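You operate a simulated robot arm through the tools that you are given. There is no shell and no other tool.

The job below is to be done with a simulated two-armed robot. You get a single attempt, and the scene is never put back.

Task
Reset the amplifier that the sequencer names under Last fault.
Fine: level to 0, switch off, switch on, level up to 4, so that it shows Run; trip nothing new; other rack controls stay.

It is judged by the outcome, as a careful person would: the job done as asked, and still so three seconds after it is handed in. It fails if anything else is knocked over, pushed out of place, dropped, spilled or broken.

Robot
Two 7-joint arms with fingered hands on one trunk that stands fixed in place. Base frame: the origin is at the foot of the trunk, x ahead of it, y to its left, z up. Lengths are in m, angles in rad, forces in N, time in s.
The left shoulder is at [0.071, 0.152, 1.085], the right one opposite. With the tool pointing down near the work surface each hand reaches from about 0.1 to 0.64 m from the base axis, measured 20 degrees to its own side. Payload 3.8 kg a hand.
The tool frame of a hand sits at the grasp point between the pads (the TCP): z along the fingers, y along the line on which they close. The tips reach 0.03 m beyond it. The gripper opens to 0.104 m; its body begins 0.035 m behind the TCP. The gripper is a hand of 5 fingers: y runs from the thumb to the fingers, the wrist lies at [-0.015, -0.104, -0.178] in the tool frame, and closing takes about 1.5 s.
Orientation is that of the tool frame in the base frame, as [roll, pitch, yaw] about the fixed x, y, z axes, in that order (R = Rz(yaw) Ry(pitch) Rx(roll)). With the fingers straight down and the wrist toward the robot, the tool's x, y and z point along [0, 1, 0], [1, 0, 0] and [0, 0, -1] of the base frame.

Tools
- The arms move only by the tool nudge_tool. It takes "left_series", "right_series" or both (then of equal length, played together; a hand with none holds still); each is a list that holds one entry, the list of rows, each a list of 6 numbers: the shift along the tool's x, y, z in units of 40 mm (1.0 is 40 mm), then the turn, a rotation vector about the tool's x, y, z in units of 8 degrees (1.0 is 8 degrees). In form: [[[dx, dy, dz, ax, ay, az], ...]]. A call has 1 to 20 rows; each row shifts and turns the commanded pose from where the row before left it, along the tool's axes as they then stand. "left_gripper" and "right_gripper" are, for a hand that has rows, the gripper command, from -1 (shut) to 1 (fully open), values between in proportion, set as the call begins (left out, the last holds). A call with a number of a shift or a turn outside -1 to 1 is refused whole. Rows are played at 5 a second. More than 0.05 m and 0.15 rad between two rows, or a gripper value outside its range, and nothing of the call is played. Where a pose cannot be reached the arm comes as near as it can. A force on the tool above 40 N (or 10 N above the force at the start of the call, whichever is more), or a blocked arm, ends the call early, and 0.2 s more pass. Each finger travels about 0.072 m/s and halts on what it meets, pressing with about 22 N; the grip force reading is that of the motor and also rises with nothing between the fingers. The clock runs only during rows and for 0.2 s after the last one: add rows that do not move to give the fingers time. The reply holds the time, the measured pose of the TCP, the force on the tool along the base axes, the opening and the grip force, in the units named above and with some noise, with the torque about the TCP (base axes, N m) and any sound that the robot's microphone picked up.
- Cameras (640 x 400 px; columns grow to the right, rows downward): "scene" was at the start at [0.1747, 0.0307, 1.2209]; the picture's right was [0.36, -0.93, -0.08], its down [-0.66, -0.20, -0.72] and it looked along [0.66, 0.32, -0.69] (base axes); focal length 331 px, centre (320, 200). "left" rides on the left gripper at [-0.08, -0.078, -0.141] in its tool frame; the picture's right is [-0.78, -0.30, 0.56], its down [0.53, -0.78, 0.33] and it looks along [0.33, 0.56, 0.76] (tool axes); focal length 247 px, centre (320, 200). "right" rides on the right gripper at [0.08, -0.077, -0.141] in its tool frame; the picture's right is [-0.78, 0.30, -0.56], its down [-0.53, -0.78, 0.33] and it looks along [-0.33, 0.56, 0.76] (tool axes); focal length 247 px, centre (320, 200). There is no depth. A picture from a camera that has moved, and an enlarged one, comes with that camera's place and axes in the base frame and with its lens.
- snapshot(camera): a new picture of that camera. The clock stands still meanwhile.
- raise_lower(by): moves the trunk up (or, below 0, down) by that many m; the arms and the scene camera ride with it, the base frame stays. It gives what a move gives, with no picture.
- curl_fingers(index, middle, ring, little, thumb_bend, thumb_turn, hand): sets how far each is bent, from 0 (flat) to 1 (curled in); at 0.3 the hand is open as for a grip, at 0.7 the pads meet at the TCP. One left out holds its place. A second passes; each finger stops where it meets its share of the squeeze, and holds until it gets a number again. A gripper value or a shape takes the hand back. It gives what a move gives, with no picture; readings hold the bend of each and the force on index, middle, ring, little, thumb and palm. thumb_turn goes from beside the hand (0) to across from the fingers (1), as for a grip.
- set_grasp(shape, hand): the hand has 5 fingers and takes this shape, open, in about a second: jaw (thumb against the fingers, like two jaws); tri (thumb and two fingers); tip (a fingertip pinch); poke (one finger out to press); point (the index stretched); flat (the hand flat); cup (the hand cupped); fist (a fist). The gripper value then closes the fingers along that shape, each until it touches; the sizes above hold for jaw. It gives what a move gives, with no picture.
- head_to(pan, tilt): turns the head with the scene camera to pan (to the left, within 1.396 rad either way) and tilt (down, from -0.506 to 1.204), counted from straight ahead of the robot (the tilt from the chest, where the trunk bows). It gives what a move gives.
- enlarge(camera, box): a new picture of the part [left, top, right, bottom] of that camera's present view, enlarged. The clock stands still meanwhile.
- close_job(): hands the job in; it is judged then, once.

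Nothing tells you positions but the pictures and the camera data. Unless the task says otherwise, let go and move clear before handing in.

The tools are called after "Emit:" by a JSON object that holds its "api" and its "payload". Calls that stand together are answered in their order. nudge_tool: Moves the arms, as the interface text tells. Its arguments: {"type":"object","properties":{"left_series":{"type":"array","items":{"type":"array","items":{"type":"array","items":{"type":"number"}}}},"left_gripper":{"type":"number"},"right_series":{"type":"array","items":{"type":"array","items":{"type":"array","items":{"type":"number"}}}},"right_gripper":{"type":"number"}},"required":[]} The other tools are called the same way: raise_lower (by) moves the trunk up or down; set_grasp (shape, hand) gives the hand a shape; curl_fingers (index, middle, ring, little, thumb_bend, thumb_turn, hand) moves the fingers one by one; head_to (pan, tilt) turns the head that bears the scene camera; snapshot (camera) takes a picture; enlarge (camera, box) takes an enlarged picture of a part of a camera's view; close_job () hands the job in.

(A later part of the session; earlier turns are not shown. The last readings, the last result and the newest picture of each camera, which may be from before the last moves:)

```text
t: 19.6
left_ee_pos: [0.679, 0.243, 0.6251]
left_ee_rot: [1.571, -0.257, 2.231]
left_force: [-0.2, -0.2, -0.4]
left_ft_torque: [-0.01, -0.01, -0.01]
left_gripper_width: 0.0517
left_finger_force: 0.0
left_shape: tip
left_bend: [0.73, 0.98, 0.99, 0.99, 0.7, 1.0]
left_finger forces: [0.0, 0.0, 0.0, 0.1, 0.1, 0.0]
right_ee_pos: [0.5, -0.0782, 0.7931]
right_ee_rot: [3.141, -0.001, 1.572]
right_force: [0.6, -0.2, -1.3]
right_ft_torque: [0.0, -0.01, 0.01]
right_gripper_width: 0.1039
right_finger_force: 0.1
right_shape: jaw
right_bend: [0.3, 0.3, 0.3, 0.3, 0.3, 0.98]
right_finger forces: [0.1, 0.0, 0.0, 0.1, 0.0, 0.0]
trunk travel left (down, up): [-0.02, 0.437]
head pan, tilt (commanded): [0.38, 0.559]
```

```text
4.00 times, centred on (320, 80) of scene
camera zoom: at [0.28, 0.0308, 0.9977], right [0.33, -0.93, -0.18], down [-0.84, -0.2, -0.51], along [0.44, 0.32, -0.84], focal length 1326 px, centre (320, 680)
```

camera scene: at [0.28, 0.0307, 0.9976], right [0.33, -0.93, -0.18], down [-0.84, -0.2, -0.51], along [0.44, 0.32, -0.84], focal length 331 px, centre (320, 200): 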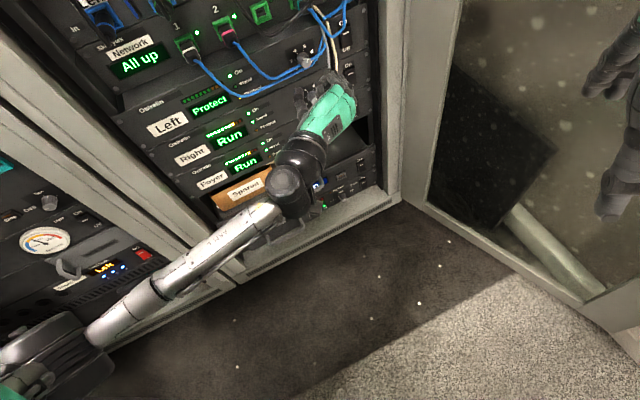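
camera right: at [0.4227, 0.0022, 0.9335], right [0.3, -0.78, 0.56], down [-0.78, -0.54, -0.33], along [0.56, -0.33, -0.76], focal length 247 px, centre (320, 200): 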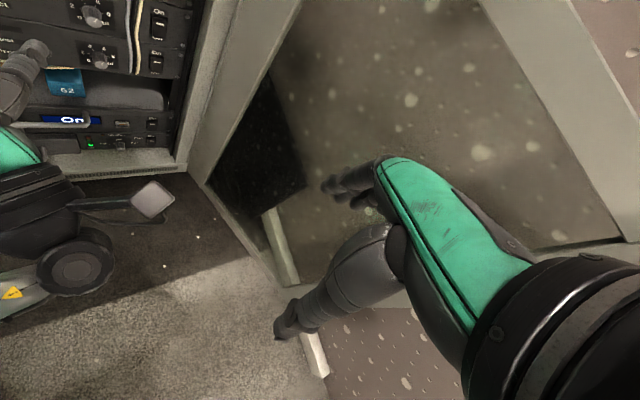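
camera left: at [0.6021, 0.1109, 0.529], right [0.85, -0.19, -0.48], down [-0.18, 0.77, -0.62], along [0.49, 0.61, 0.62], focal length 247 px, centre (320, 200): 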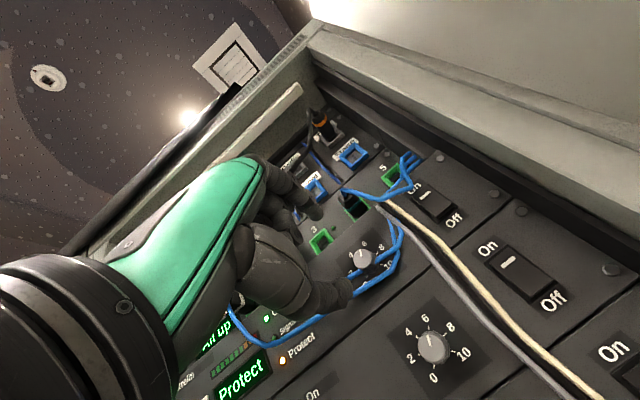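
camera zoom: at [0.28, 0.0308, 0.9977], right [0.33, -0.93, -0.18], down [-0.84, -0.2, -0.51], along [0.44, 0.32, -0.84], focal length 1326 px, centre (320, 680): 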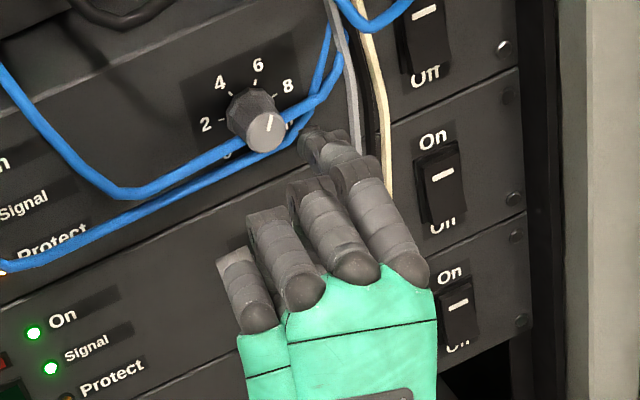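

The knob stays within about 1 mm of the tool axis as I roll, and its face is about 86 mm ahead of the TCP. I'll advance 60 mm straight in with the pinch open, then check.

Emit:
{"api": "nudge_tool", "payload": {"left_series": [[[0, 0, 0.375, 0, 0, 0], [0, 0, 0.375, 0, 0, 0], [0, 0, 0.375, 0, 0, 0], [0, 0, 0.375, 0, 0, 0], [0, 0, 0, 0, 0, 0]]]}}

Emit:
{"api": "enlarge", "payload": {"camera": "left", "box": [240, 160, 420, 310]}}

Emit:
{"api": "enlarge", "payload": {"camera": "scene", "box": [270, 20, 370, 120]}}

```text
t: 20.9
left_ee_pos: [0.7256, 0.2791, 0.6235]
left_ee_rot: [1.572, -0.259, 2.232]
left_force: [0.2, 0.0, 0.0]
left_ft_torque: [-0.02, 0.01, -0.01]
left_gripper_width: 0.0513
left_finger_force: 0.1
left_shape: tip
left_bend: [0.73, 0.98, 0.99, 0.99, 0.7, 1.0]
left_finger forces: [0.0, 0.0, 0.0, 0.1, 0.0, 0.1]
right_ee_pos: [0.4993, -0.0786, 0.7937]
right_ee_rot: [-3.14, 0.001, 1.572]
right_force: [-0.2, -0.4, -0.3]
right_ft_torque: [0.0, 0.01, 0.02]
right_gripper_width: 0.1036
right_finger_force: 0.1
right_shape: jaw
right_bend: [0.3, 0.3, 0.3, 0.3, 0.3, 0.98]
right_finger forces: [0.0, 0.0, 0.0, 0.1, 0.0, 0.0]
trunk travel left (down, up): [-0.02, 0.437]
head pan, tilt (commanded): [0.38, 0.559]
```

```text
2.67 times, centred on (330, 235) of left
camera zoom: at [0.6492, 0.1477, 0.5282], right [0.85, -0.19, -0.48], down [-0.18, 0.77, -0.62], along [0.49, 0.61, 0.62], focal length 659 px, centre (293, 107)
```

zoom: 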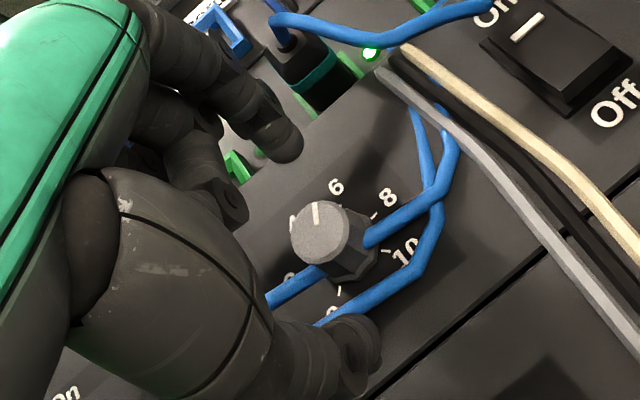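

```text
4.00 times, centred on (320, 70) of scene
camera zoom: at [0.2801, 0.0307, 0.9976], right [0.33, -0.93, -0.18], down [-0.84, -0.2, -0.51], along [0.44, 0.32, -0.84], focal length 1326 px, centre (320, 720)
```

zoom: 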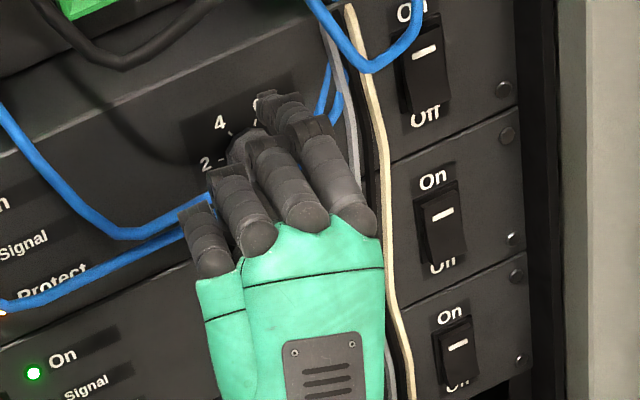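

The tips straddle the knob and the alignment is still good, with the face about 26 mm ahead of the TCP. I'll go 10 mm further and close the pinch on the knob.

Emit:
{"api": "nudge_tool", "payload": {"left_series": [[[0, 0, 0.125, 0, 0, 0], [0, 0, 0.125, 0, 0, 0], [0, 0, 0, 0, 0, 0]]]}}

Emit:
{"api": "nudge_tool", "payload": {"left_series": [[[0, 0, 0, 0, 0, 0], [0, 0, 0, 0, 0, 0], [0, 0, 0, 0, 0, 0], [0, 0, 0, 0, 0, 0], [0, 0, 0, 0, 0, 0], [0, 0, 0, 0, 0, 0]]], "left_gripper": -1}}

Emit:
{"api": "enlarge", "payload": {"camera": "left", "box": [240, 160, 420, 310]}}

```text
t: 21.6
left_ee_pos: [0.7339, 0.2839, 0.6239]
left_ee_rot: [1.572, -0.258, 2.23]
left_force: [-0.6, -0.2, -0.2]
left_ft_torque: [0.0, 0.01, 0.03]
left_gripper_width: 0.0517
left_finger_force: 0.0
left_shape: tip
left_bend: [0.73, 0.98, 0.99, 0.99, 0.7, 1.0]
left_finger forces: [0.1, 0.0, 0.0, 0.0, 0.0, 0.1]
right_ee_pos: [0.5, -0.0795, 0.7918]
right_ee_rot: [-3.139, 0.0, 1.571]
right_force: [0.1, -0.5, -0.2]
right_ft_torque: [-0.01, -0.01, 0.02]
right_gripper_width: 0.104
right_finger_force: 0.0
right_shape: jaw
right_bend: [0.3, 0.3, 0.3, 0.3, 0.3, 0.98]
right_finger forces: [0.0, 0.1, 0.0, 0.0, 0.0, 0.0]
trunk travel left (down, up): [-0.02, 0.437]
head pan, tilt (commanded): [0.38, 0.559]
```

```text
t: 23.1
left_ee_pos: [0.734, 0.2836, 0.6246]
left_ee_rot: [1.572, -0.26, 2.234]
left_force: [1.2, 0.7, 0.5]
left_ft_torque: [-0.01, 0.0, -0.01]
left_gripper_width: 0.0145
left_finger_force: 22.1
left_shape: tip
left_bend: [0.72, 1.0, 1.0, 1.0, 0.74, 1.0]
left_finger forces: [19.9, 0.0, 0.0, 0.1, 19.3, 0.1]
right_ee_pos: [0.5005, -0.0787, 0.7935]
right_ee_rot: [3.14, -0.001, 1.574]
right_force: [0.4, 1.0, -0.5]
right_ft_torque: [-0.01, 0.01, -0.03]
right_gripper_width: 0.1037
right_finger_force: 0.0
right_shape: jaw
right_bend: [0.3, 0.3, 0.3, 0.3, 0.3, 0.98]
right_finger forces: [0.0, 0.0, 0.0, 0.1, 0.1, 0.1]
trunk travel left (down, up): [-0.02, 0.437]
head pan, tilt (commanded): [0.38, 0.559]
```

```text
2.67 times, centred on (330, 235) of left
camera zoom: at [0.657, 0.1534, 0.5284], right [0.85, -0.19, -0.48], down [-0.18, 0.77, -0.61], along [0.49, 0.61, 0.62], focal length 659 px, centre (293, 107)
```

zoom: 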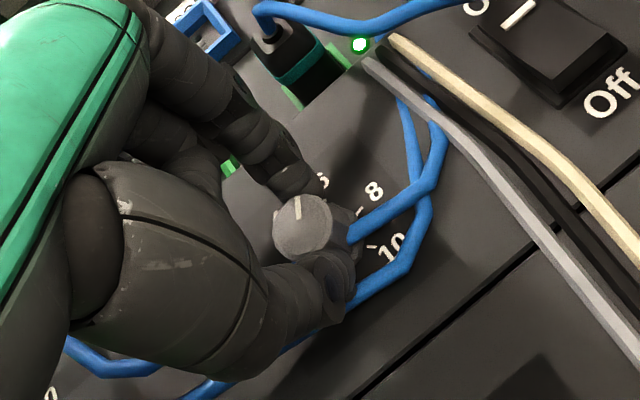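

The knob is held between index and thumb at about 20 N each. I'll turn CCW 24° first and check that the pointer follows.

Emit:
{"api": "nudge_tool", "payload": {"left_series": [[[0, 0, 0, 0, 0, -1], [0, 0, 0, 0, 0, -1], [0, 0, 0, 0, 0, -1]]]}}

Emit:
{"api": "enlarge", "payload": {"camera": "left", "box": [240, 160, 420, 310]}}

```text
t: 23.9
left_ee_pos: [0.7342, 0.2851, 0.6245]
left_ee_rot: [1.571, 0.163, 2.232]
left_force: [-0.2, -3.6, 0.5]
left_ft_torque: [0.09, -0.07, -0.04]
left_gripper_width: 0.0149
left_finger_force: 22.3
left_shape: tip
left_bend: [0.72, 1.0, 1.0, 1.0, 0.74, 1.0]
left_finger forces: [21.6, 0.0, 0.0, 0.0, 21.6, 0.1]
right_ee_pos: [0.5004, -0.0803, 0.7937]
right_ee_rot: [-3.141, -0.001, 1.569]
right_force: [-0.5, 0.5, 0.3]
right_ft_torque: [0.0, -0.03, -0.04]
right_gripper_width: 0.1034
right_finger_force: 0.1
right_shape: jaw
right_bend: [0.3, 0.3, 0.3, 0.3, 0.3, 0.98]
right_finger forces: [0.0, 0.0, 0.0, 0.0, 0.0, 0.1]
trunk travel left (down, up): [-0.02, 0.437]
head pan, tilt (commanded): [0.38, 0.559]
```

```text
2.67 times, centred on (330, 235) of left
camera zoom: at [0.6782, 0.1267, 0.5607], right [0.94, -0.3, -0.17], down [0.02, 0.52, -0.85], along [0.34, 0.8, 0.49], focal length 659 px, centre (293, 107)
```

zoom: 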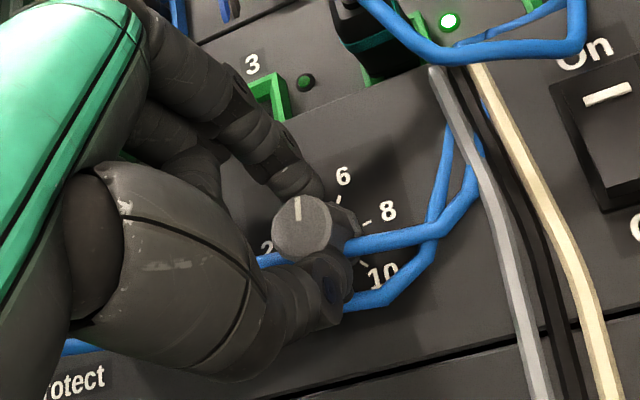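

The pointer turned with the hand and is now at about 5. I'll continue CCW another 56°.

Emit:
{"api": "nudge_tool", "payload": {"left_series": [[[0, 0, 0, 0, 0, -1], [0, 0, 0, 0, 0, -1], [0, 0, 0, 0, 0, -1], [0, 0, 0, 0, 0, -1], [0, 0, 0, 0, 0, -1], [0, 0, 0, 0, 0, -1], [0, 0, 0, 0, 0, -1]]]}}

Emit:
{"api": "enlarge", "payload": {"camera": "left", "box": [240, 160, 420, 310]}}

Emit:
{"api": "snapshot", "payload": {"camera": "scene"}}

```text
t: 25.4
left_ee_pos: [0.7296, 0.2889, 0.6284]
left_ee_rot: [1.591, 1.135, 2.242]
left_force: [11.1, -9.8, -5.5]
left_ft_torque: [-0.11, 0.09, -0.37]
left_gripper_width: 0.0137
left_finger_force: 21.7
left_shape: tip
left_bend: [0.72, 1.0, 1.0, 1.0, 0.71, 1.0]
left_finger forces: [12.3, 0.0, 0.0, 0.0, 28.6, 0.0]
left hand out of reach, approached as far as the arm can: row 7
right_ee_pos: [0.5019, -0.0802, 0.7909]
right_ee_rot: [-3.139, 0.002, 1.568]
right_force: [0.3, -0.3, 0.4]
right_ft_torque: [0.01, 0.03, 0.02]
right_gripper_width: 0.1036
right_finger_force: 0.1
right_shape: jaw
right_bend: [0.3, 0.3, 0.3, 0.3, 0.3, 0.98]
right_finger forces: [0.1, 0.0, 0.0, 0.0, 0.0, 0.1]
trunk travel left (down, up): [-0.02, 0.437]
head pan, tilt (commanded): [0.38, 0.559]
```

```text
2.67 times, centred on (330, 235) of left
camera zoom: at [0.6797, 0.1232, 0.6695], right [0.81, -0.13, 0.57], down [0.55, -0.18, -0.81], along [0.21, 0.97, -0.08], focal length 659 px, centre (293, 107)
```

zoom: 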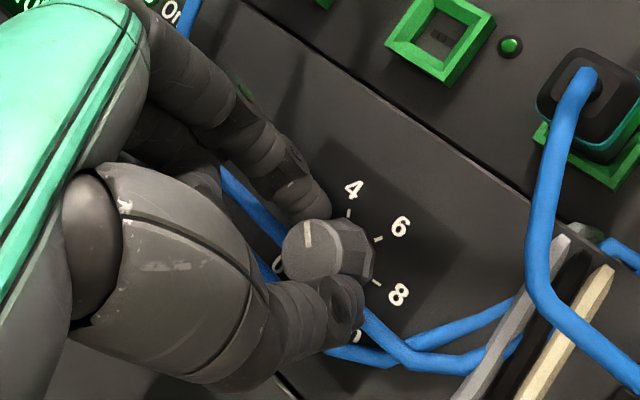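

```text
taken
camera scene: at [0.2831, 0.0294, 0.9964], right [0.32, -0.93, -0.18], down [-0.84, -0.2, -0.51], along [0.44, 0.31, -0.84], focal length 331 px, centre (320, 200)
```

scene: 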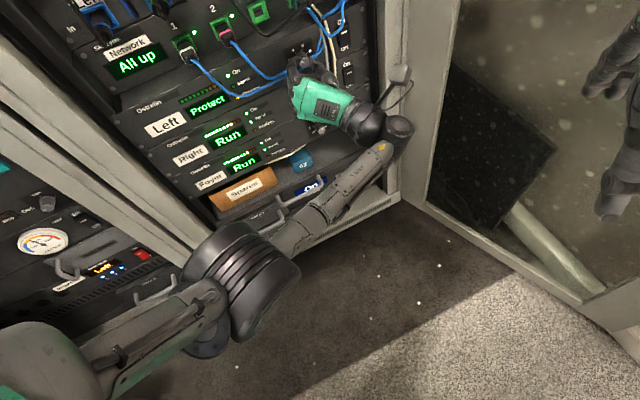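

The arm reached its limit at the last row and the tool took about 16 N sideways. I'll check the pointer more closely before releasing and regripping.

Emit:
{"api": "enlarge", "payload": {"camera": "left", "box": [305, 205, 370, 265]}}

Emit:
{"api": "enlarge", "payload": {"camera": "scene", "box": [290, 40, 350, 80]}}

```text
6.67 times, centred on (338, 235) of left
camera zoom: at [0.6797, 0.1232, 0.6695], right [0.81, -0.13, 0.57], down [0.55, -0.18, -0.81], along [0.21, 0.97, -0.08], focal length 1646 px, centre (203, -33)
```

zoom: 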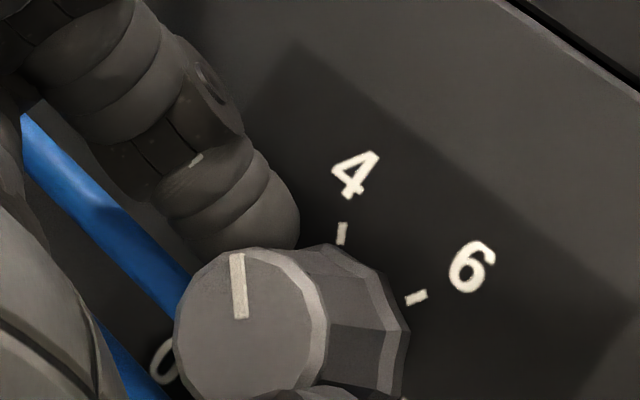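

```text
10.00 times, centred on (320, 60) of scene
camera zoom: at [0.2831, 0.0294, 0.9964], right [0.32, -0.93, -0.18], down [-0.84, -0.2, -0.51], along [0.44, 0.31, -0.84], focal length 3314 px, centre (320, 1600)
```

zoom: 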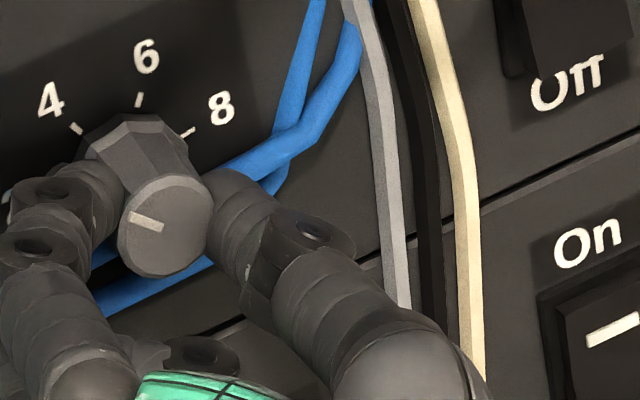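

In the scene view the pointer sits between 4 and 2, at about 3.1, so the stroke worked. I'll open just enough to let go, back straight out 25 mm, and roll back for a second grip.

Emit:
{"api": "nudge_tool", "payload": {"left_series": [[[0, 0, 0, 0, 0, 0], [0, 0, 0, 0, 0, 0], [0, 0, 0, 0, 0, 0], [0, 0, 0, 0, 0, 0]]], "left_gripper": -0.25}}

Emit:
{"api": "nudge_tool", "payload": {"left_series": [[[0, 0, -0.25, 0, 0, 0], [0, 0, -0.25, 0, 0, 0], [0, 0, -0.25, 0, 0, 0], [0, 0, 0, 0, 0, 0]]]}}

Emit:
{"api": "enlarge", "payload": {"camera": "left", "box": [240, 160, 420, 310]}}

Emit:
{"api": "enlarge", "payload": {"camera": "scene", "box": [280, 30, 360, 90]}}

```text
t: 26.4
left_ee_pos: [0.7268, 0.2935, 0.6334]
left_ee_rot: [1.579, 1.136, 2.241]
left_force: [0.4, -0.5, -0.2]
left_ft_torque: [0.04, 0.04, 0.04]
left_gripper_width: 0.0401
left_finger_force: 0.2
left_shape: tip
left_bend: [0.73, 0.98, 0.99, 0.99, 0.72, 1.0]
left_finger forces: [0.0, 0.0, 0.0, 0.0, 1.2, 0.0]
right_ee_pos: [0.5001, -0.08, 0.7939]
right_ee_rot: [-3.14, -0.002, 1.57]
right_force: [0.4, 0.4, -0.7]
right_ft_torque: [0.05, 0.0, 0.0]
right_gripper_width: 0.1038
right_finger_force: 0.0
right_shape: jaw
right_bend: [0.3, 0.3, 0.3, 0.3, 0.3, 0.98]
right_finger forces: [0.0, 0.0, 0.0, 0.0, 0.1, 0.0]
trunk travel left (down, up): [-0.02, 0.437]
head pan, tilt (commanded): [0.38, 0.559]
```

```text
t: 27.4
left_ee_pos: [0.703, 0.276, 0.6327]
left_ee_rot: [1.571, 1.139, 2.233]
left_force: [1.5, -0.3, 0.1]
left_ft_torque: [0.03, -0.03, -0.02]
left_gripper_width: 0.0393
left_finger_force: 0.0
left_shape: tip
left_bend: [0.73, 0.98, 0.99, 0.99, 0.73, 1.0]
left_finger forces: [0.0, 0.0, 0.0, 0.1, 0.0, 0.0]
right_ee_pos: [0.4996, -0.0784, 0.7932]
right_ee_rot: [3.14, 0.0, 1.571]
right_force: [0.3, 0.0, -0.4]
right_ft_torque: [-0.04, -0.05, -0.01]
right_gripper_width: 0.1037
right_finger_force: 0.0
right_shape: jaw
right_bend: [0.3, 0.3, 0.3, 0.3, 0.3, 0.98]
right_finger forces: [0.1, 0.0, 0.0, 0.0, 0.0, 0.0]
trunk travel left (down, up): [-0.02, 0.437]
head pan, tilt (commanded): [0.38, 0.559]
```

```text
2.67 times, centred on (330, 235) of left
camera zoom: at [0.6549, 0.1081, 0.6721], right [0.8, -0.13, 0.58], down [0.56, -0.18, -0.81], along [0.2, 0.98, -0.07], focal length 659 px, centre (293, 107)
```

zoom: 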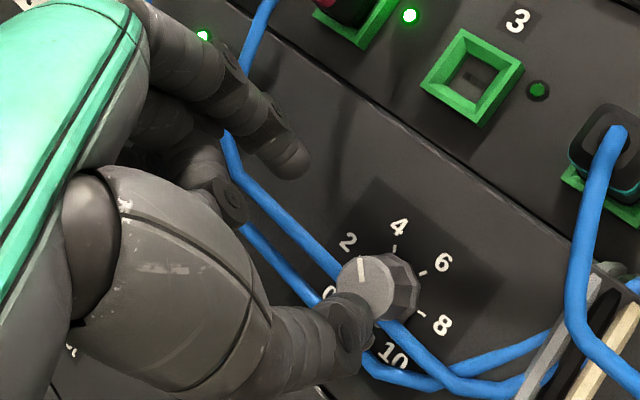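

```text
6.67 times, centred on (320, 60) of scene
camera zoom: at [0.2802, 0.0307, 0.9976], right [0.33, -0.93, -0.18], down [-0.84, -0.2, -0.51], along [0.44, 0.32, -0.84], focal length 2209 px, centre (320, 1133)
```

zoom: 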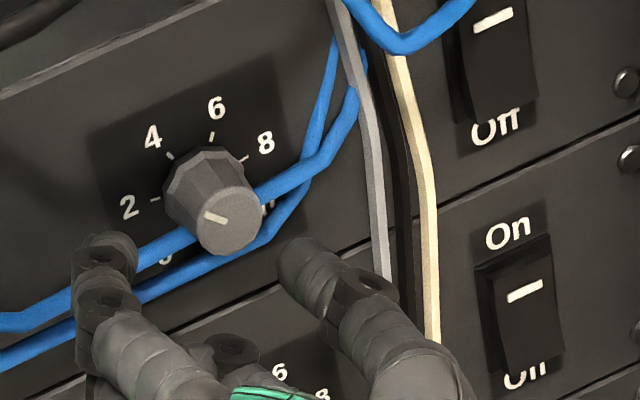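

Released cleanly with the pointer at about 3. The hand drifted about 14 mm near the reach limit, so I'll roll back to about −31°, where the arm has more room, and then re-centre.

Emit:
{"api": "nudge_tool", "payload": {"left_series": [[[0, 0, 0, 0, 0, 1], [0, 0, 0, 0, 0, 1], [0, 0, 0, 0, 0, 1], [0, 0, 0, 0, 0, 1], [0, 0, 0, 0, 0, 1], [0, 0, 0, 0, 0, 1], [0, 0, 0, 0, 0, 1], [0, 0, 0, 0, 0, 1], [0, 0, 0, 0, 0, 1], [0, 0, 0, 0, 0, 1], [0, 0, 0, 0, 0, 1], [0, 0, 0, 0, 0, 1], [0, 0, 0, 0, 0, 0]]]}}

Emit:
{"api": "enlarge", "payload": {"camera": "left", "box": [240, 160, 420, 310]}}

```text
t: 30.2
left_ee_pos: [0.7021, 0.274, 0.6317]
left_ee_rot: [1.571, -0.538, 2.233]
left_force: [0.3, -1.0, 0.6]
left_ft_torque: [-0.01, 0.01, 0.02]
left_gripper_width: 0.0391
left_finger_force: 0.0
left_shape: tip
left_bend: [0.73, 0.98, 0.99, 0.99, 0.73, 1.0]
left_finger forces: [0.0, 0.0, 0.0, 0.0, 0.0, 0.1]
right_ee_pos: [0.4994, -0.0782, 0.7936]
right_ee_rot: [-3.14, -0.001, 1.573]
right_force: [0.1, 0.1, 0.0]
right_ft_torque: [-0.01, 0.0, 0.02]
right_gripper_width: 0.1037
right_finger_force: 0.0
right_shape: jaw
right_bend: [0.3, 0.3, 0.3, 0.3, 0.3, 0.98]
right_finger forces: [0.0, 0.1, 0.0, 0.1, 0.0, 0.0]
trunk travel left (down, up): [-0.02, 0.437]
head pan, tilt (commanded): [0.38, 0.559]
```

```text
2.67 times, centred on (330, 235) of left
camera zoom: at [0.6073, 0.1666, 0.5236], right [0.75, -0.06, -0.65], down [-0.27, 0.88, -0.39], along [0.6, 0.47, 0.65], focal length 659 px, centre (293, 107)
```

zoom: 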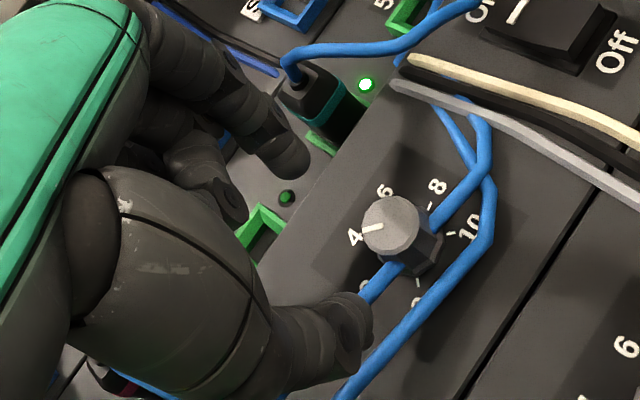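

I'm at roll −31° with the knob about 13 mm off-axis. I'll shift laterally by that amount and recheck the alignment.

Emit:
{"api": "nudge_tool", "payload": {"left_series": [[[-0.16, 0, 0, 0, 0, 0], [-0.16, 0, 0, 0, 0, 0], [0, 0, 0, 0, 0, 0]]], "left_gripper": -0.05}}

Emit:
{"api": "enlarge", "payload": {"camera": "left", "box": [240, 160, 420, 310]}}

```text
t: 31.1
left_ee_pos: [0.709, 0.2665, 0.6261]
left_ee_rot: [1.572, -0.538, 2.233]
left_force: [0.0, 0.1, 0.0]
left_ft_torque: [-0.03, 0.03, -0.01]
left_gripper_width: 0.049
left_finger_force: 0.1
left_shape: tip
left_bend: [0.73, 0.98, 0.99, 0.99, 0.71, 1.0]
left_finger forces: [0.0, 0.0, 0.0, 0.1, 0.1, 0.0]
right_ee_pos: [0.4996, -0.0786, 0.7932]
right_ee_rot: [3.141, 0.0, 1.571]
right_force: [-0.6, 0.3, 1.5]
right_ft_torque: [-0.02, -0.01, 0.03]
right_gripper_width: 0.1034
right_finger_force: 0.0
right_shape: jaw
right_bend: [0.3, 0.3, 0.3, 0.3, 0.3, 0.98]
right_finger forces: [0.1, 0.1, 0.1, 0.0, 0.0, 0.0]
trunk travel left (down, up): [-0.02, 0.437]
head pan, tilt (commanded): [0.38, 0.559]
```

```text
2.67 times, centred on (330, 235) of left
camera zoom: at [0.6139, 0.1584, 0.5167], right [0.76, -0.06, -0.65], down [-0.26, 0.88, -0.39], along [0.6, 0.47, 0.65], focal length 659 px, centre (293, 107)
```

zoom: 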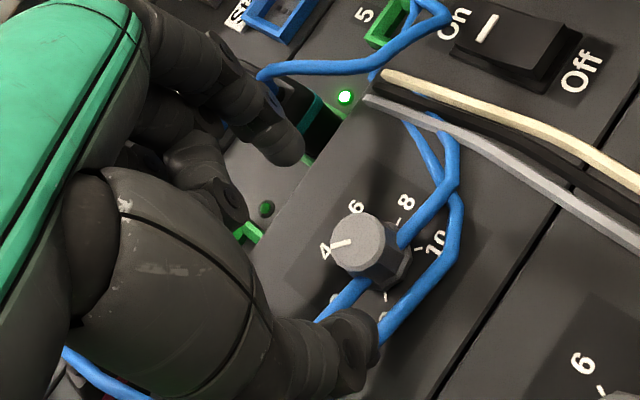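

The knob is centred on the tool axis again, about 48 mm ahead. I'll check the hand's clearance from the plug-4 cable and the black cable in the scene view before moving in.

Emit:
{"api": "enlarge", "payload": {"camera": "scene", "box": [260, 0, 380, 100]}}

Emit:
{"api": "snapshot", "payload": {"camera": "left"}}

```text
4.00 times, centred on (320, 50) of scene
camera zoom: at [0.2801, 0.0307, 0.9976], right [0.33, -0.93, -0.18], down [-0.84, -0.2, -0.51], along [0.44, 0.32, -0.84], focal length 1326 px, centre (320, 800)
```

zoom: 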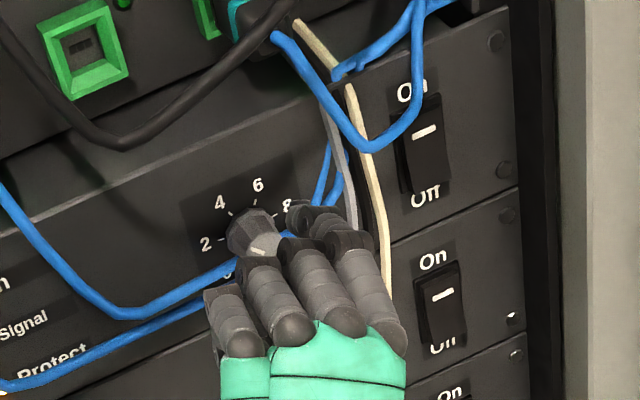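

```text
taken
camera left: at [0.6139, 0.1584, 0.5167], right [0.76, -0.06, -0.65], down [-0.26, 0.88, -0.39], along [0.6, 0.47, 0.65], focal length 247 px, centre (320, 200)
```

left: 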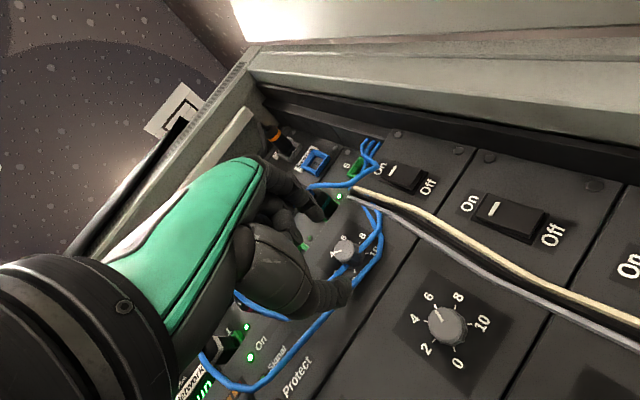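

Clearances to both cables are 20 mm or more. I'll move in 32 mm and grip.

Emit:
{"api": "nudge_tool", "payload": {"left_series": [[[0, 0, 0.2, 0, 0, 0], [0, 0, 0.2, 0, 0, 0], [0, 0, 0.2, 0, 0, 0], [0, 0, 0.2, 0, 0, 0], [0, 0, 0, 0, 0, 0]]]}}

Emit:
{"api": "enlarge", "payload": {"camera": "left", "box": [240, 160, 420, 310]}}

```text
t: 32.2
left_ee_pos: [0.7345, 0.2861, 0.6259]
left_ee_rot: [1.573, -0.538, 2.23]
left_force: [-0.5, -0.4, 0.2]
left_ft_torque: [0.02, 0.0, 0.01]
left_gripper_width: 0.049
left_finger_force: 0.0
left_shape: tip
left_bend: [0.73, 0.98, 0.99, 0.99, 0.71, 1.0]
left_finger forces: [0.1, 0.0, 0.1, 0.1, 0.0, 0.0]
right_ee_pos: [0.5008, -0.0784, 0.7928]
right_ee_rot: [-3.14, -0.002, 1.573]
right_force: [0.3, -0.2, 0.5]
right_ft_torque: [0.0, 0.02, -0.02]
right_gripper_width: 0.1038
right_finger_force: 0.1
right_shape: jaw
right_bend: [0.3, 0.3, 0.3, 0.3, 0.3, 0.98]
right_finger forces: [0.0, 0.0, 0.1, 0.0, 0.1, 0.1]
trunk travel left (down, up): [-0.02, 0.437]
head pan, tilt (commanded): [0.38, 0.559]
```

```text
2.67 times, centred on (330, 235) of left
camera zoom: at [0.6398, 0.1778, 0.5172], right [0.76, -0.06, -0.65], down [-0.26, 0.88, -0.39], along [0.6, 0.47, 0.65], focal length 659 px, centre (293, 107)
```

zoom: 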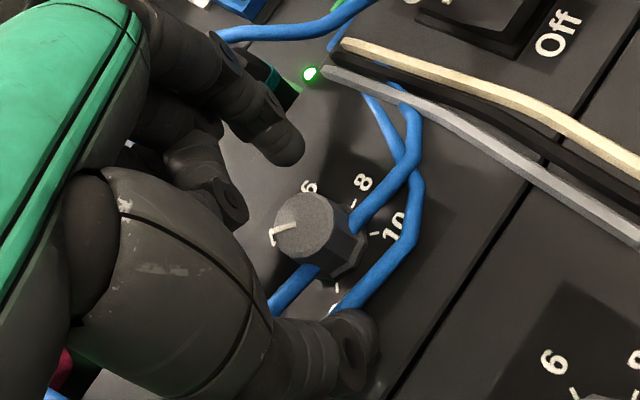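

Fingers are positioned around the knob; I'll close the grip and turn CCW about 64° first.

Emit:
{"api": "nudge_tool", "payload": {"left_series": [[[0, 0, 0.04, 0, 0, 0], [0, 0, 0, 0, 0, 0], [0, 0, 0, 0, 0, 0], [0, 0, 0, 0, 0, 0], [0, 0, 0, 0, 0, 0], [0, 0, 0, 0, 0, 0]]], "left_gripper": -1}}

Emit:
{"api": "nudge_tool", "payload": {"left_series": [[[0, 0, 0, 0, 0, -1], [0, 0, 0, 0, 0, -1], [0, 0, 0, 0, 0, -1], [0, 0, 0, 0, 0, -1], [0, 0, 0, 0, 0, -1], [0, 0, 0, 0, 0, -1], [0, 0, 0, 0, 0, -1], [0, 0, 0, 0, 0, -1]]]}}

Emit:
{"api": "enlarge", "payload": {"camera": "left", "box": [290, 190, 390, 280]}}

Emit:
{"api": "enlarge", "payload": {"camera": "scene", "box": [280, 20, 360, 80]}}

```text
t: 33.6
left_ee_pos: [0.7364, 0.2869, 0.6249]
left_ee_rot: [1.572, -0.537, 2.23]
left_force: [0.9, 0.3, -0.1]
left_ft_torque: [-0.01, -0.02, -0.01]
left_gripper_width: 0.0155
left_finger_force: 21.7
left_shape: tip
left_bend: [0.72, 1.0, 1.0, 1.0, 0.74, 1.0]
left_finger forces: [19.4, 0.0, 0.0, 0.0, 19.5, 0.0]
right_ee_pos: [0.501, -0.0778, 0.7933]
right_ee_rot: [-3.141, 0.0, 1.573]
right_force: [-0.6, -1.5, 0.4]
right_ft_torque: [0.0, -0.05, -0.02]
right_gripper_width: 0.1038
right_finger_force: 0.0
right_shape: jaw
right_bend: [0.3, 0.3, 0.3, 0.3, 0.3, 0.98]
right_finger forces: [0.0, 0.0, 0.1, 0.1, 0.0, 0.0]
trunk travel left (down, up): [-0.02, 0.437]
head pan, tilt (commanded): [0.38, 0.559]
```

```text
t: 35.5
left_ee_pos: [0.7354, 0.2864, 0.626]
left_ee_rot: [1.57, 0.582, 2.23]
left_force: [2.7, -0.4, 3.0]
left_ft_torque: [0.18, -0.13, 0.04]
left_gripper_width: 0.0152
left_finger_force: 22.2
left_shape: tip
left_bend: [0.72, 1.0, 1.0, 1.0, 0.74, 1.0]
left_finger forces: [22.2, 0.1, 0.0, 0.0, 20.8, 0.0]
right_ee_pos: [0.4996, -0.0787, 0.7923]
right_ee_rot: [3.14, 0.0, 1.572]
right_force: [0.2, -0.5, 0.0]
right_ft_torque: [0.02, 0.03, 0.01]
right_gripper_width: 0.104
right_finger_force: 0.0
right_shape: jaw
right_bend: [0.3, 0.3, 0.3, 0.3, 0.3, 0.98]
right_finger forces: [0.0, 0.0, 0.0, 0.0, 0.1, 0.1]
trunk travel left (down, up): [-0.02, 0.437]
head pan, tilt (commanded): [0.38, 0.559]
```

```text
4.44 times, centred on (340, 235) of left
camera zoom: at [0.6902, 0.1156, 0.6041], right [0.94, -0.3, 0.18], down [0.25, 0.22, -0.94], along [0.24, 0.93, 0.28], focal length 1098 px, centre (231, 44)
```

zoom: 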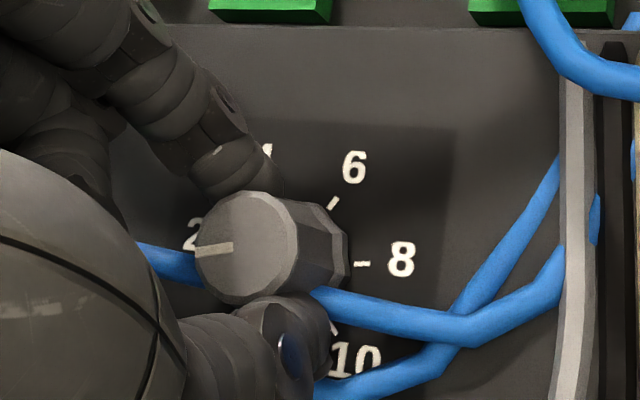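

```text
6.67 times, centred on (320, 50) of scene
camera zoom: at [0.2799, 0.0305, 0.9977], right [0.33, -0.93, -0.18], down [-0.83, -0.2, -0.51], along [0.44, 0.32, -0.84], focal length 2209 px, centre (320, 1200)
```

zoom: 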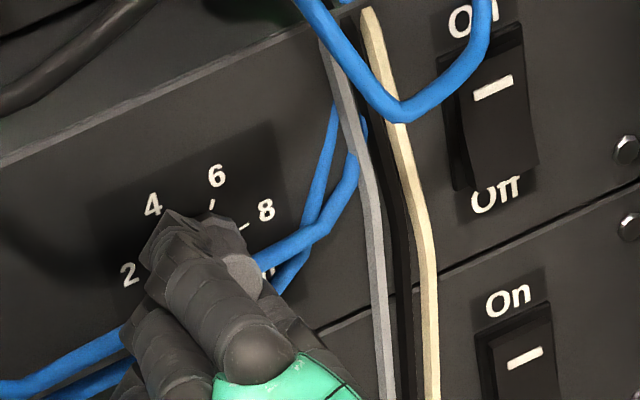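

The pointer is now at about 1. I'll turn 24° more (staying inside the reach limit) and inspect again.

Emit:
{"api": "nudge_tool", "payload": {"left_series": [[[0, 0, 0, 0, 0, -1], [0, 0, 0, 0, 0, -1], [0, 0, 0, 0, 0, -1]]]}}

Emit:
{"api": "enlarge", "payload": {"camera": "left", "box": [290, 190, 390, 280]}}

Emit:
{"api": "enlarge", "payload": {"camera": "scene", "box": [280, 20, 360, 80]}}

```text
t: 36.2
left_ee_pos: [0.735, 0.2881, 0.6251]
left_ee_rot: [1.572, 0.999, 2.232]
left_force: [3.3, 0.1, 2.8]
left_ft_torque: [0.14, -0.14, 0.11]
left_gripper_width: 0.0152
left_finger_force: 21.8
left_shape: tip
left_bend: [0.72, 1.0, 1.0, 1.0, 0.73, 1.0]
left_finger forces: [22.4, 0.0, 0.0, 0.0, 21.6, 0.0]
right_ee_pos: [0.4999, -0.0787, 0.7934]
right_ee_rot: [3.141, 0.001, 1.572]
right_force: [0.1, -0.7, 0.6]
right_ft_torque: [0.02, 0.01, 0.0]
right_gripper_width: 0.1036
right_finger_force: 0.0
right_shape: jaw
right_bend: [0.3, 0.3, 0.3, 0.3, 0.3, 0.98]
right_finger forces: [0.0, 0.0, 0.0, 0.0, 0.0, 0.0]
trunk travel left (down, up): [-0.02, 0.437]
head pan, tilt (commanded): [0.38, 0.559]
```

```text
4.44 times, centred on (340, 235) of left
camera zoom: at [0.6893, 0.1169, 0.6504], right [0.85, -0.18, 0.49], down [0.49, -0.08, -0.87], along [0.2, 0.98, 0.02], focal length 1098 px, centre (231, 44)
```

zoom: 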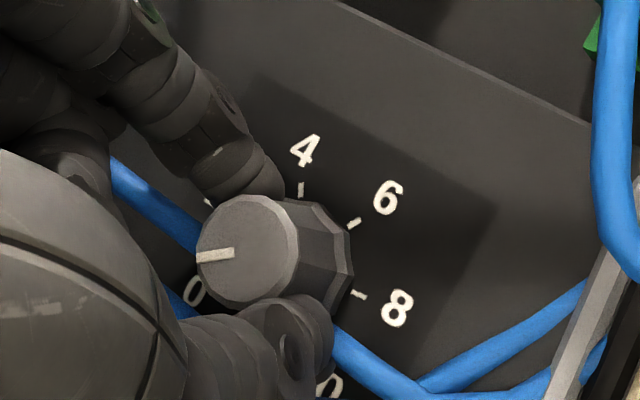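

```text
6.67 times, centred on (320, 50) of scene
camera zoom: at [0.28, 0.0305, 0.9977], right [0.33, -0.93, -0.18], down [-0.83, -0.2, -0.51], along [0.44, 0.32, -0.84], focal length 2209 px, centre (320, 1200)
```

zoom: 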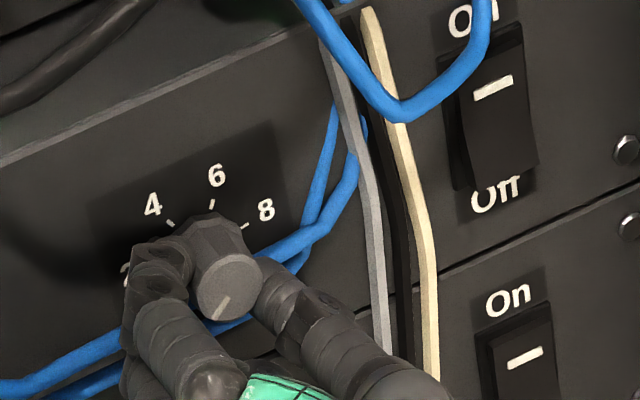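

The pointer now looks near 0. I'll magnify both views to measure how close it is to the 0 mark.

Emit:
{"api": "enlarge", "payload": {"camera": "left", "box": [325, 225, 365, 260]}}

Emit:
{"api": "enlarge", "payload": {"camera": "scene", "box": [294, 48, 320, 72]}}

```text
11.43 times, centred on (345, 242) of left
camera zoom: at [0.6893, 0.1169, 0.6504], right [0.85, -0.18, 0.49], down [0.49, -0.08, -0.87], along [0.2, 0.98, 0.02], focal length 2823 px, centre (34, -286)
```

zoom: 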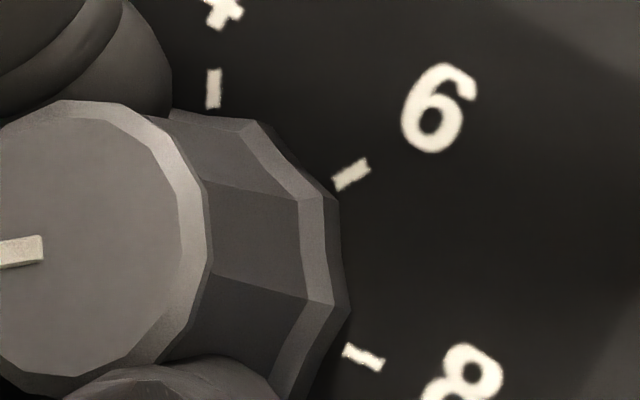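

```text
16.00 times, centred on (307, 60) of scene
camera zoom: at [0.28, 0.0305, 0.9977], right [0.33, -0.93, -0.18], down [-0.83, -0.2, -0.51], along [0.44, 0.32, -0.84], focal length 5302 px, centre (528, 2440)
```

zoom: 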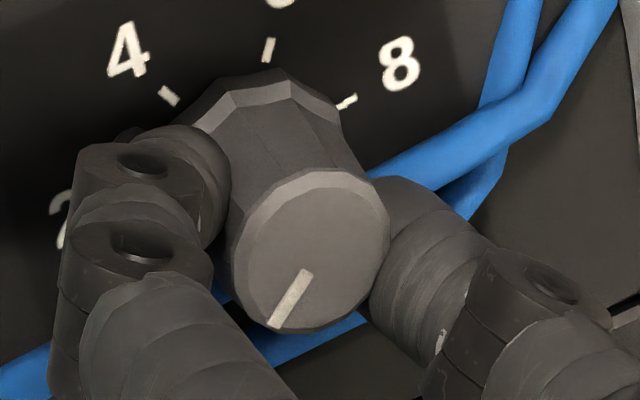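

Both views put the pointer at about 0 (0–0.3). To be sure it's against the stop, I'll turn a few degrees more and watch the torque.

Emit:
{"api": "nudge_tool", "payload": {"left_series": [[[0, 0, 0, 0, 0, -0.4], [0, 0, 0, 0, 0, 0]]]}}

Emit:
{"api": "enlarge", "payload": {"camera": "scene", "box": [294, 48, 320, 72]}}

Emit:
{"api": "enlarge", "payload": {"camera": "left", "box": [300, 210, 380, 270]}}

```text
t: 36.9
left_ee_pos: [0.7355, 0.2884, 0.6247]
left_ee_rot: [1.571, 0.998, 2.233]
left_force: [2.1, 0.9, 2.6]
left_ft_torque: [0.14, -0.15, 0.12]
left_gripper_width: 0.0152
left_finger_force: 21.9
left_shape: tip
left_bend: [0.72, 1.0, 1.0, 1.0, 0.73, 1.0]
left_finger forces: [22.7, 0.0, 0.0, 0.0, 21.1, 0.1]
left hand out of reach, approached as far as the arm can: row 1
right_ee_pos: [0.5006, -0.0782, 0.7939]
right_ee_rot: [3.141, 0.0, 1.572]
right_force: [-0.2, -0.1, 0.2]
right_ft_torque: [-0.01, 0.01, -0.01]
right_gripper_width: 0.1037
right_finger_force: 0.1
right_shape: jaw
right_bend: [0.3, 0.3, 0.3, 0.3, 0.3, 0.98]
right_finger forces: [0.1, 0.0, 0.1, 0.0, 0.0, 0.0]
trunk travel left (down, up): [-0.02, 0.437]
head pan, tilt (commanded): [0.38, 0.559]
```

```text
16.00 times, centred on (307, 60) of scene
camera zoom: at [0.2799, 0.0306, 0.9977], right [0.33, -0.93, -0.18], down [-0.83, -0.2, -0.51], along [0.44, 0.32, -0.84], focal length 5302 px, centre (528, 2440)
```

zoom: 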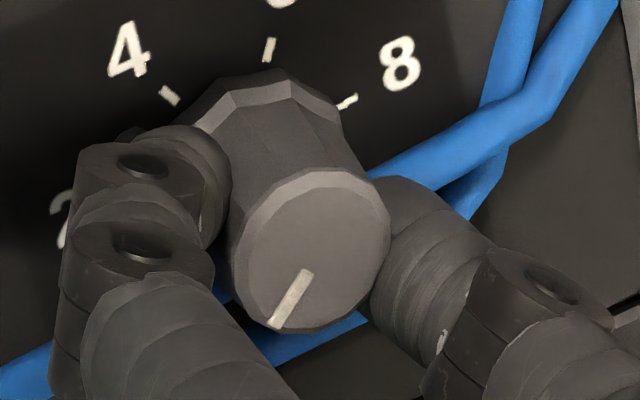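

```text
6.67 times, centred on (340, 240) of left
camera zoom: at [0.6892, 0.1168, 0.6502], right [0.85, -0.18, 0.49], down [0.49, -0.08, -0.87], along [0.2, 0.98, 0.02], focal length 1646 px, centre (187, -67)
```

zoom: 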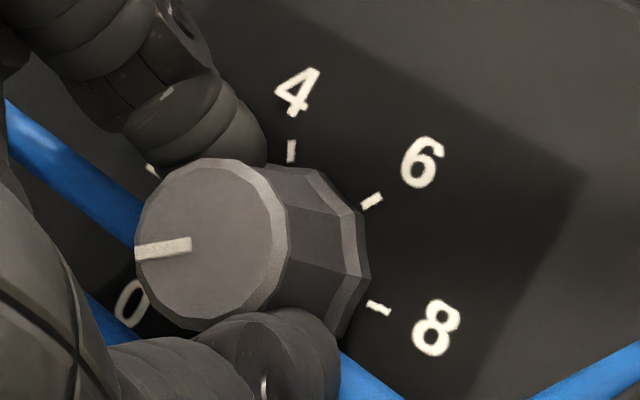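

The arm is at its roll limit here, so I'll let go, back out, roll back 40°, and take one more grip to press the knob firmly to the 0 stop.

Emit:
{"api": "nudge_tool", "payload": {"left_series": [[[0, 0, 0, 0, 0, 0], [0, 0, 0, 0, 0, 0], [0, 0, 0, 0, 0, 0], [0, 0, 0, 0, 0, 0], [0, 0, -0.25, 0, 0, 0], [0, 0, -0.25, 0, 0, 0], [0, 0, -0.25, 0, 0, 0], [0, 0, 0, 0, 0, 1], [0, 0, 0, 0, 0, 1], [0, 0, 0, 0, 0, 1], [0, 0, 0, 0, 0, 1], [0, 0, 0, 0, 0, 1], [0, 0, 0, 0, 0, 0]]], "left_gripper": -0.1}}

Emit:
{"api": "enlarge", "payload": {"camera": "left", "box": [240, 160, 420, 310]}}

Emit:
{"api": "enlarge", "payload": {"camera": "left", "box": [320, 220, 380, 270]}}

Emit:
{"api": "enlarge", "payload": {"camera": "scene", "box": [285, 35, 335, 80]}}

```text
t: 39.6
left_ee_pos: [0.712, 0.2693, 0.6256]
left_ee_rot: [1.571, 0.299, 2.23]
left_force: [-0.3, -1.3, 0.4]
left_ft_torque: [0.02, 0.02, -0.01]
left_gripper_width: 0.0461
left_finger_force: 0.0
left_shape: tip
left_bend: [0.73, 0.98, 0.99, 0.99, 0.71, 1.0]
left_finger forces: [0.0, 0.1, 0.0, 0.0, 0.1, 0.1]
right_ee_pos: [0.5001, -0.0798, 0.7929]
right_ee_rot: [-3.14, 0.0, 1.573]
right_force: [0.0, 0.3, -0.8]
right_ft_torque: [0.01, 0.03, 0.01]
right_gripper_width: 0.1036
right_finger_force: 0.1
right_shape: jaw
right_bend: [0.3, 0.3, 0.3, 0.3, 0.3, 0.98]
right_finger forces: [0.0, 0.1, 0.0, 0.1, 0.0, 0.1]
trunk travel left (down, up): [-0.02, 0.437]
head pan, tilt (commanded): [0.38, 0.559]
```

```text
2.67 times, centred on (330, 235) of left
camera zoom: at [0.6602, 0.1057, 0.5736], right [0.95, -0.31, -0.06], down [0.09, 0.43, -0.9], along [0.3, 0.85, 0.43], focal length 659 px, centre (293, 107)
```

zoom: 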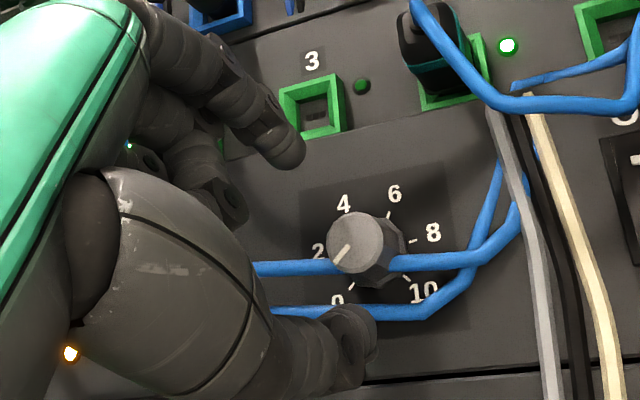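

```text
8.00 times, centred on (350, 245) of left
camera zoom: at [0.6602, 0.1057, 0.5736], right [0.95, -0.31, -0.06], down [0.09, 0.43, -0.9], along [0.3, 0.85, 0.43], focal length 1976 px, centre (80, -160)
```

zoom: 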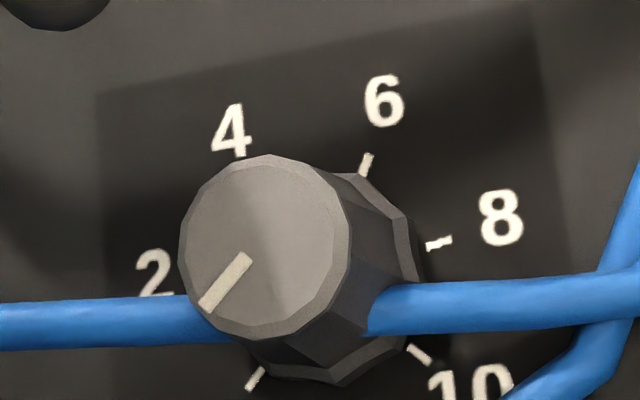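

```text
8.89 times, centred on (310, 58) of scene
camera zoom: at [0.2802, 0.0306, 0.9976], right [0.33, -0.93, -0.18], down [-0.84, -0.2, -0.51], along [0.44, 0.32, -0.84], focal length 2946 px, centre (409, 1467)
```

zoom: 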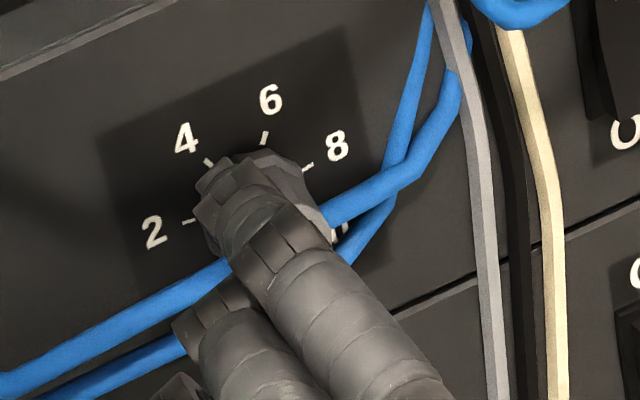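

With the hand out of the way, the pointer is parallel to the 0 tick within a few degrees. I'll regrip here and turn CCW a little more to feel the stop.

Emit:
{"api": "nudge_tool", "payload": {"left_series": [[[0, 0, 0.25, 0, 0, 0], [0, 0, 0.25, 0, 0, 0], [0, 0, 0.25, 0, 0, 0], [0, 0, 0, 0, 0, 0]]]}}

Emit:
{"api": "nudge_tool", "payload": {"left_series": [[[0, 0, 0, 0, 0, 0], [0, 0, 0, 0, 0, 0], [0, 0, 0, 0, 0, 0], [0, 0, 0, 0, 0, 0], [0, 0, 0, 0, 0, 0], [0, 0, 0, 0, 0, 0]]], "left_gripper": -1}}

Emit:
{"api": "nudge_tool", "payload": {"left_series": [[[0, 0, 0, 0, 0, -0.5], [0, 0, 0, 0, 0, -0.5], [0, 0, 0, 0, 0, -0.5]]]}}

Emit:
{"api": "enlarge", "payload": {"camera": "left", "box": [290, 200, 390, 275]}}

```text
t: 40.6
left_ee_pos: [0.7349, 0.2889, 0.625]
left_ee_rot: [1.573, 0.3, 2.235]
left_force: [0.4, 0.5, 0.4]
left_ft_torque: [0.02, -0.02, 0.02]
left_gripper_width: 0.0463
left_finger_force: 0.0
left_shape: tip
left_bend: [0.73, 0.98, 0.99, 0.99, 0.71, 1.0]
left_finger forces: [0.1, 0.1, 0.1, 0.0, 0.0, 0.0]
right_ee_pos: [0.4998, -0.079, 0.7929]
right_ee_rot: [3.14, -0.001, 1.574]
right_force: [-0.7, -0.1, -0.3]
right_ft_torque: [0.04, 0.01, -0.01]
right_gripper_width: 0.1038
right_finger_force: 0.0
right_shape: jaw
right_bend: [0.3, 0.3, 0.3, 0.3, 0.3, 0.98]
right_finger forces: [0.0, 0.0, 0.0, 0.0, 0.0, 0.1]
trunk travel left (down, up): [-0.02, 0.437]
head pan, tilt (commanded): [0.38, 0.559]
```

```text
t: 42.0
left_ee_pos: [0.7347, 0.2883, 0.6252]
left_ee_rot: [1.573, 0.301, 2.235]
left_force: [0.8, 1.2, 0.3]
left_ft_torque: [0.06, -0.05, 0.01]
left_gripper_width: 0.0157
left_finger_force: 22.0
left_shape: tip
left_bend: [0.72, 1.0, 1.0, 1.0, 0.74, 1.0]
left_finger forces: [19.2, 0.1, 0.1, 0.0, 19.5, 0.1]
right_ee_pos: [0.5015, -0.079, 0.794]
right_ee_rot: [-3.14, -0.002, 1.572]
right_force: [0.1, 0.3, 1.1]
right_ft_torque: [0.01, -0.07, 0.02]
right_gripper_width: 0.1038
right_finger_force: 0.2
right_shape: jaw
right_bend: [0.3, 0.3, 0.3, 0.3, 0.3, 0.98]
right_finger forces: [0.0, 0.1, 0.0, 0.0, 0.1, 0.1]
trunk travel left (down, up): [-0.02, 0.437]
head pan, tilt (commanded): [0.38, 0.559]
```

```text
t: 42.9
left_ee_pos: [0.7355, 0.2875, 0.6241]
left_ee_rot: [1.571, 0.512, 2.232]
left_force: [0.8, -1.4, 0.8]
left_ft_torque: [0.06, -0.05, -0.02]
left_gripper_width: 0.0154
left_finger_force: 21.6
left_shape: tip
left_bend: [0.72, 1.0, 1.0, 1.0, 0.74, 1.0]
left_finger forces: [20.6, 0.0, 0.1, 0.0, 20.5, 0.1]
right_ee_pos: [0.4984, -0.0795, 0.7935]
right_ee_rot: [-3.141, 0.0, 1.571]
right_force: [0.2, -0.6, -0.3]
right_ft_torque: [-0.01, 0.02, -0.01]
right_gripper_width: 0.1038
right_finger_force: 0.0
right_shape: jaw
right_bend: [0.3, 0.3, 0.3, 0.3, 0.3, 0.98]
right_finger forces: [0.0, 0.0, 0.0, 0.0, 0.0, 0.1]
trunk travel left (down, up): [-0.02, 0.437]
head pan, tilt (commanded): [0.38, 0.559]
```

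```text
5.33 times, centred on (340, 238) of left
camera zoom: at [0.6891, 0.1173, 0.5966], right [0.94, -0.31, 0.12], down [0.21, 0.27, -0.94], along [0.25, 0.91, 0.32], focal length 1317 px, centre (213, 0)
```

zoom: 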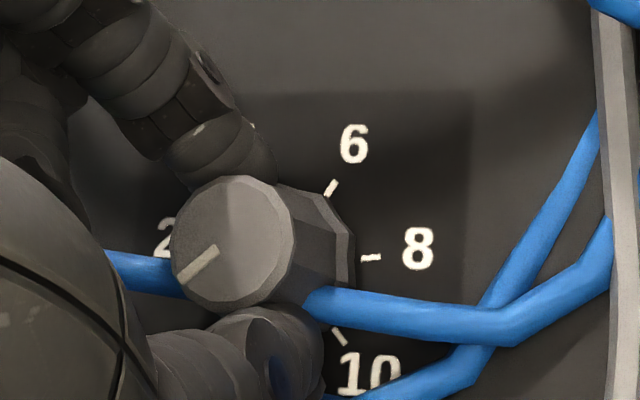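

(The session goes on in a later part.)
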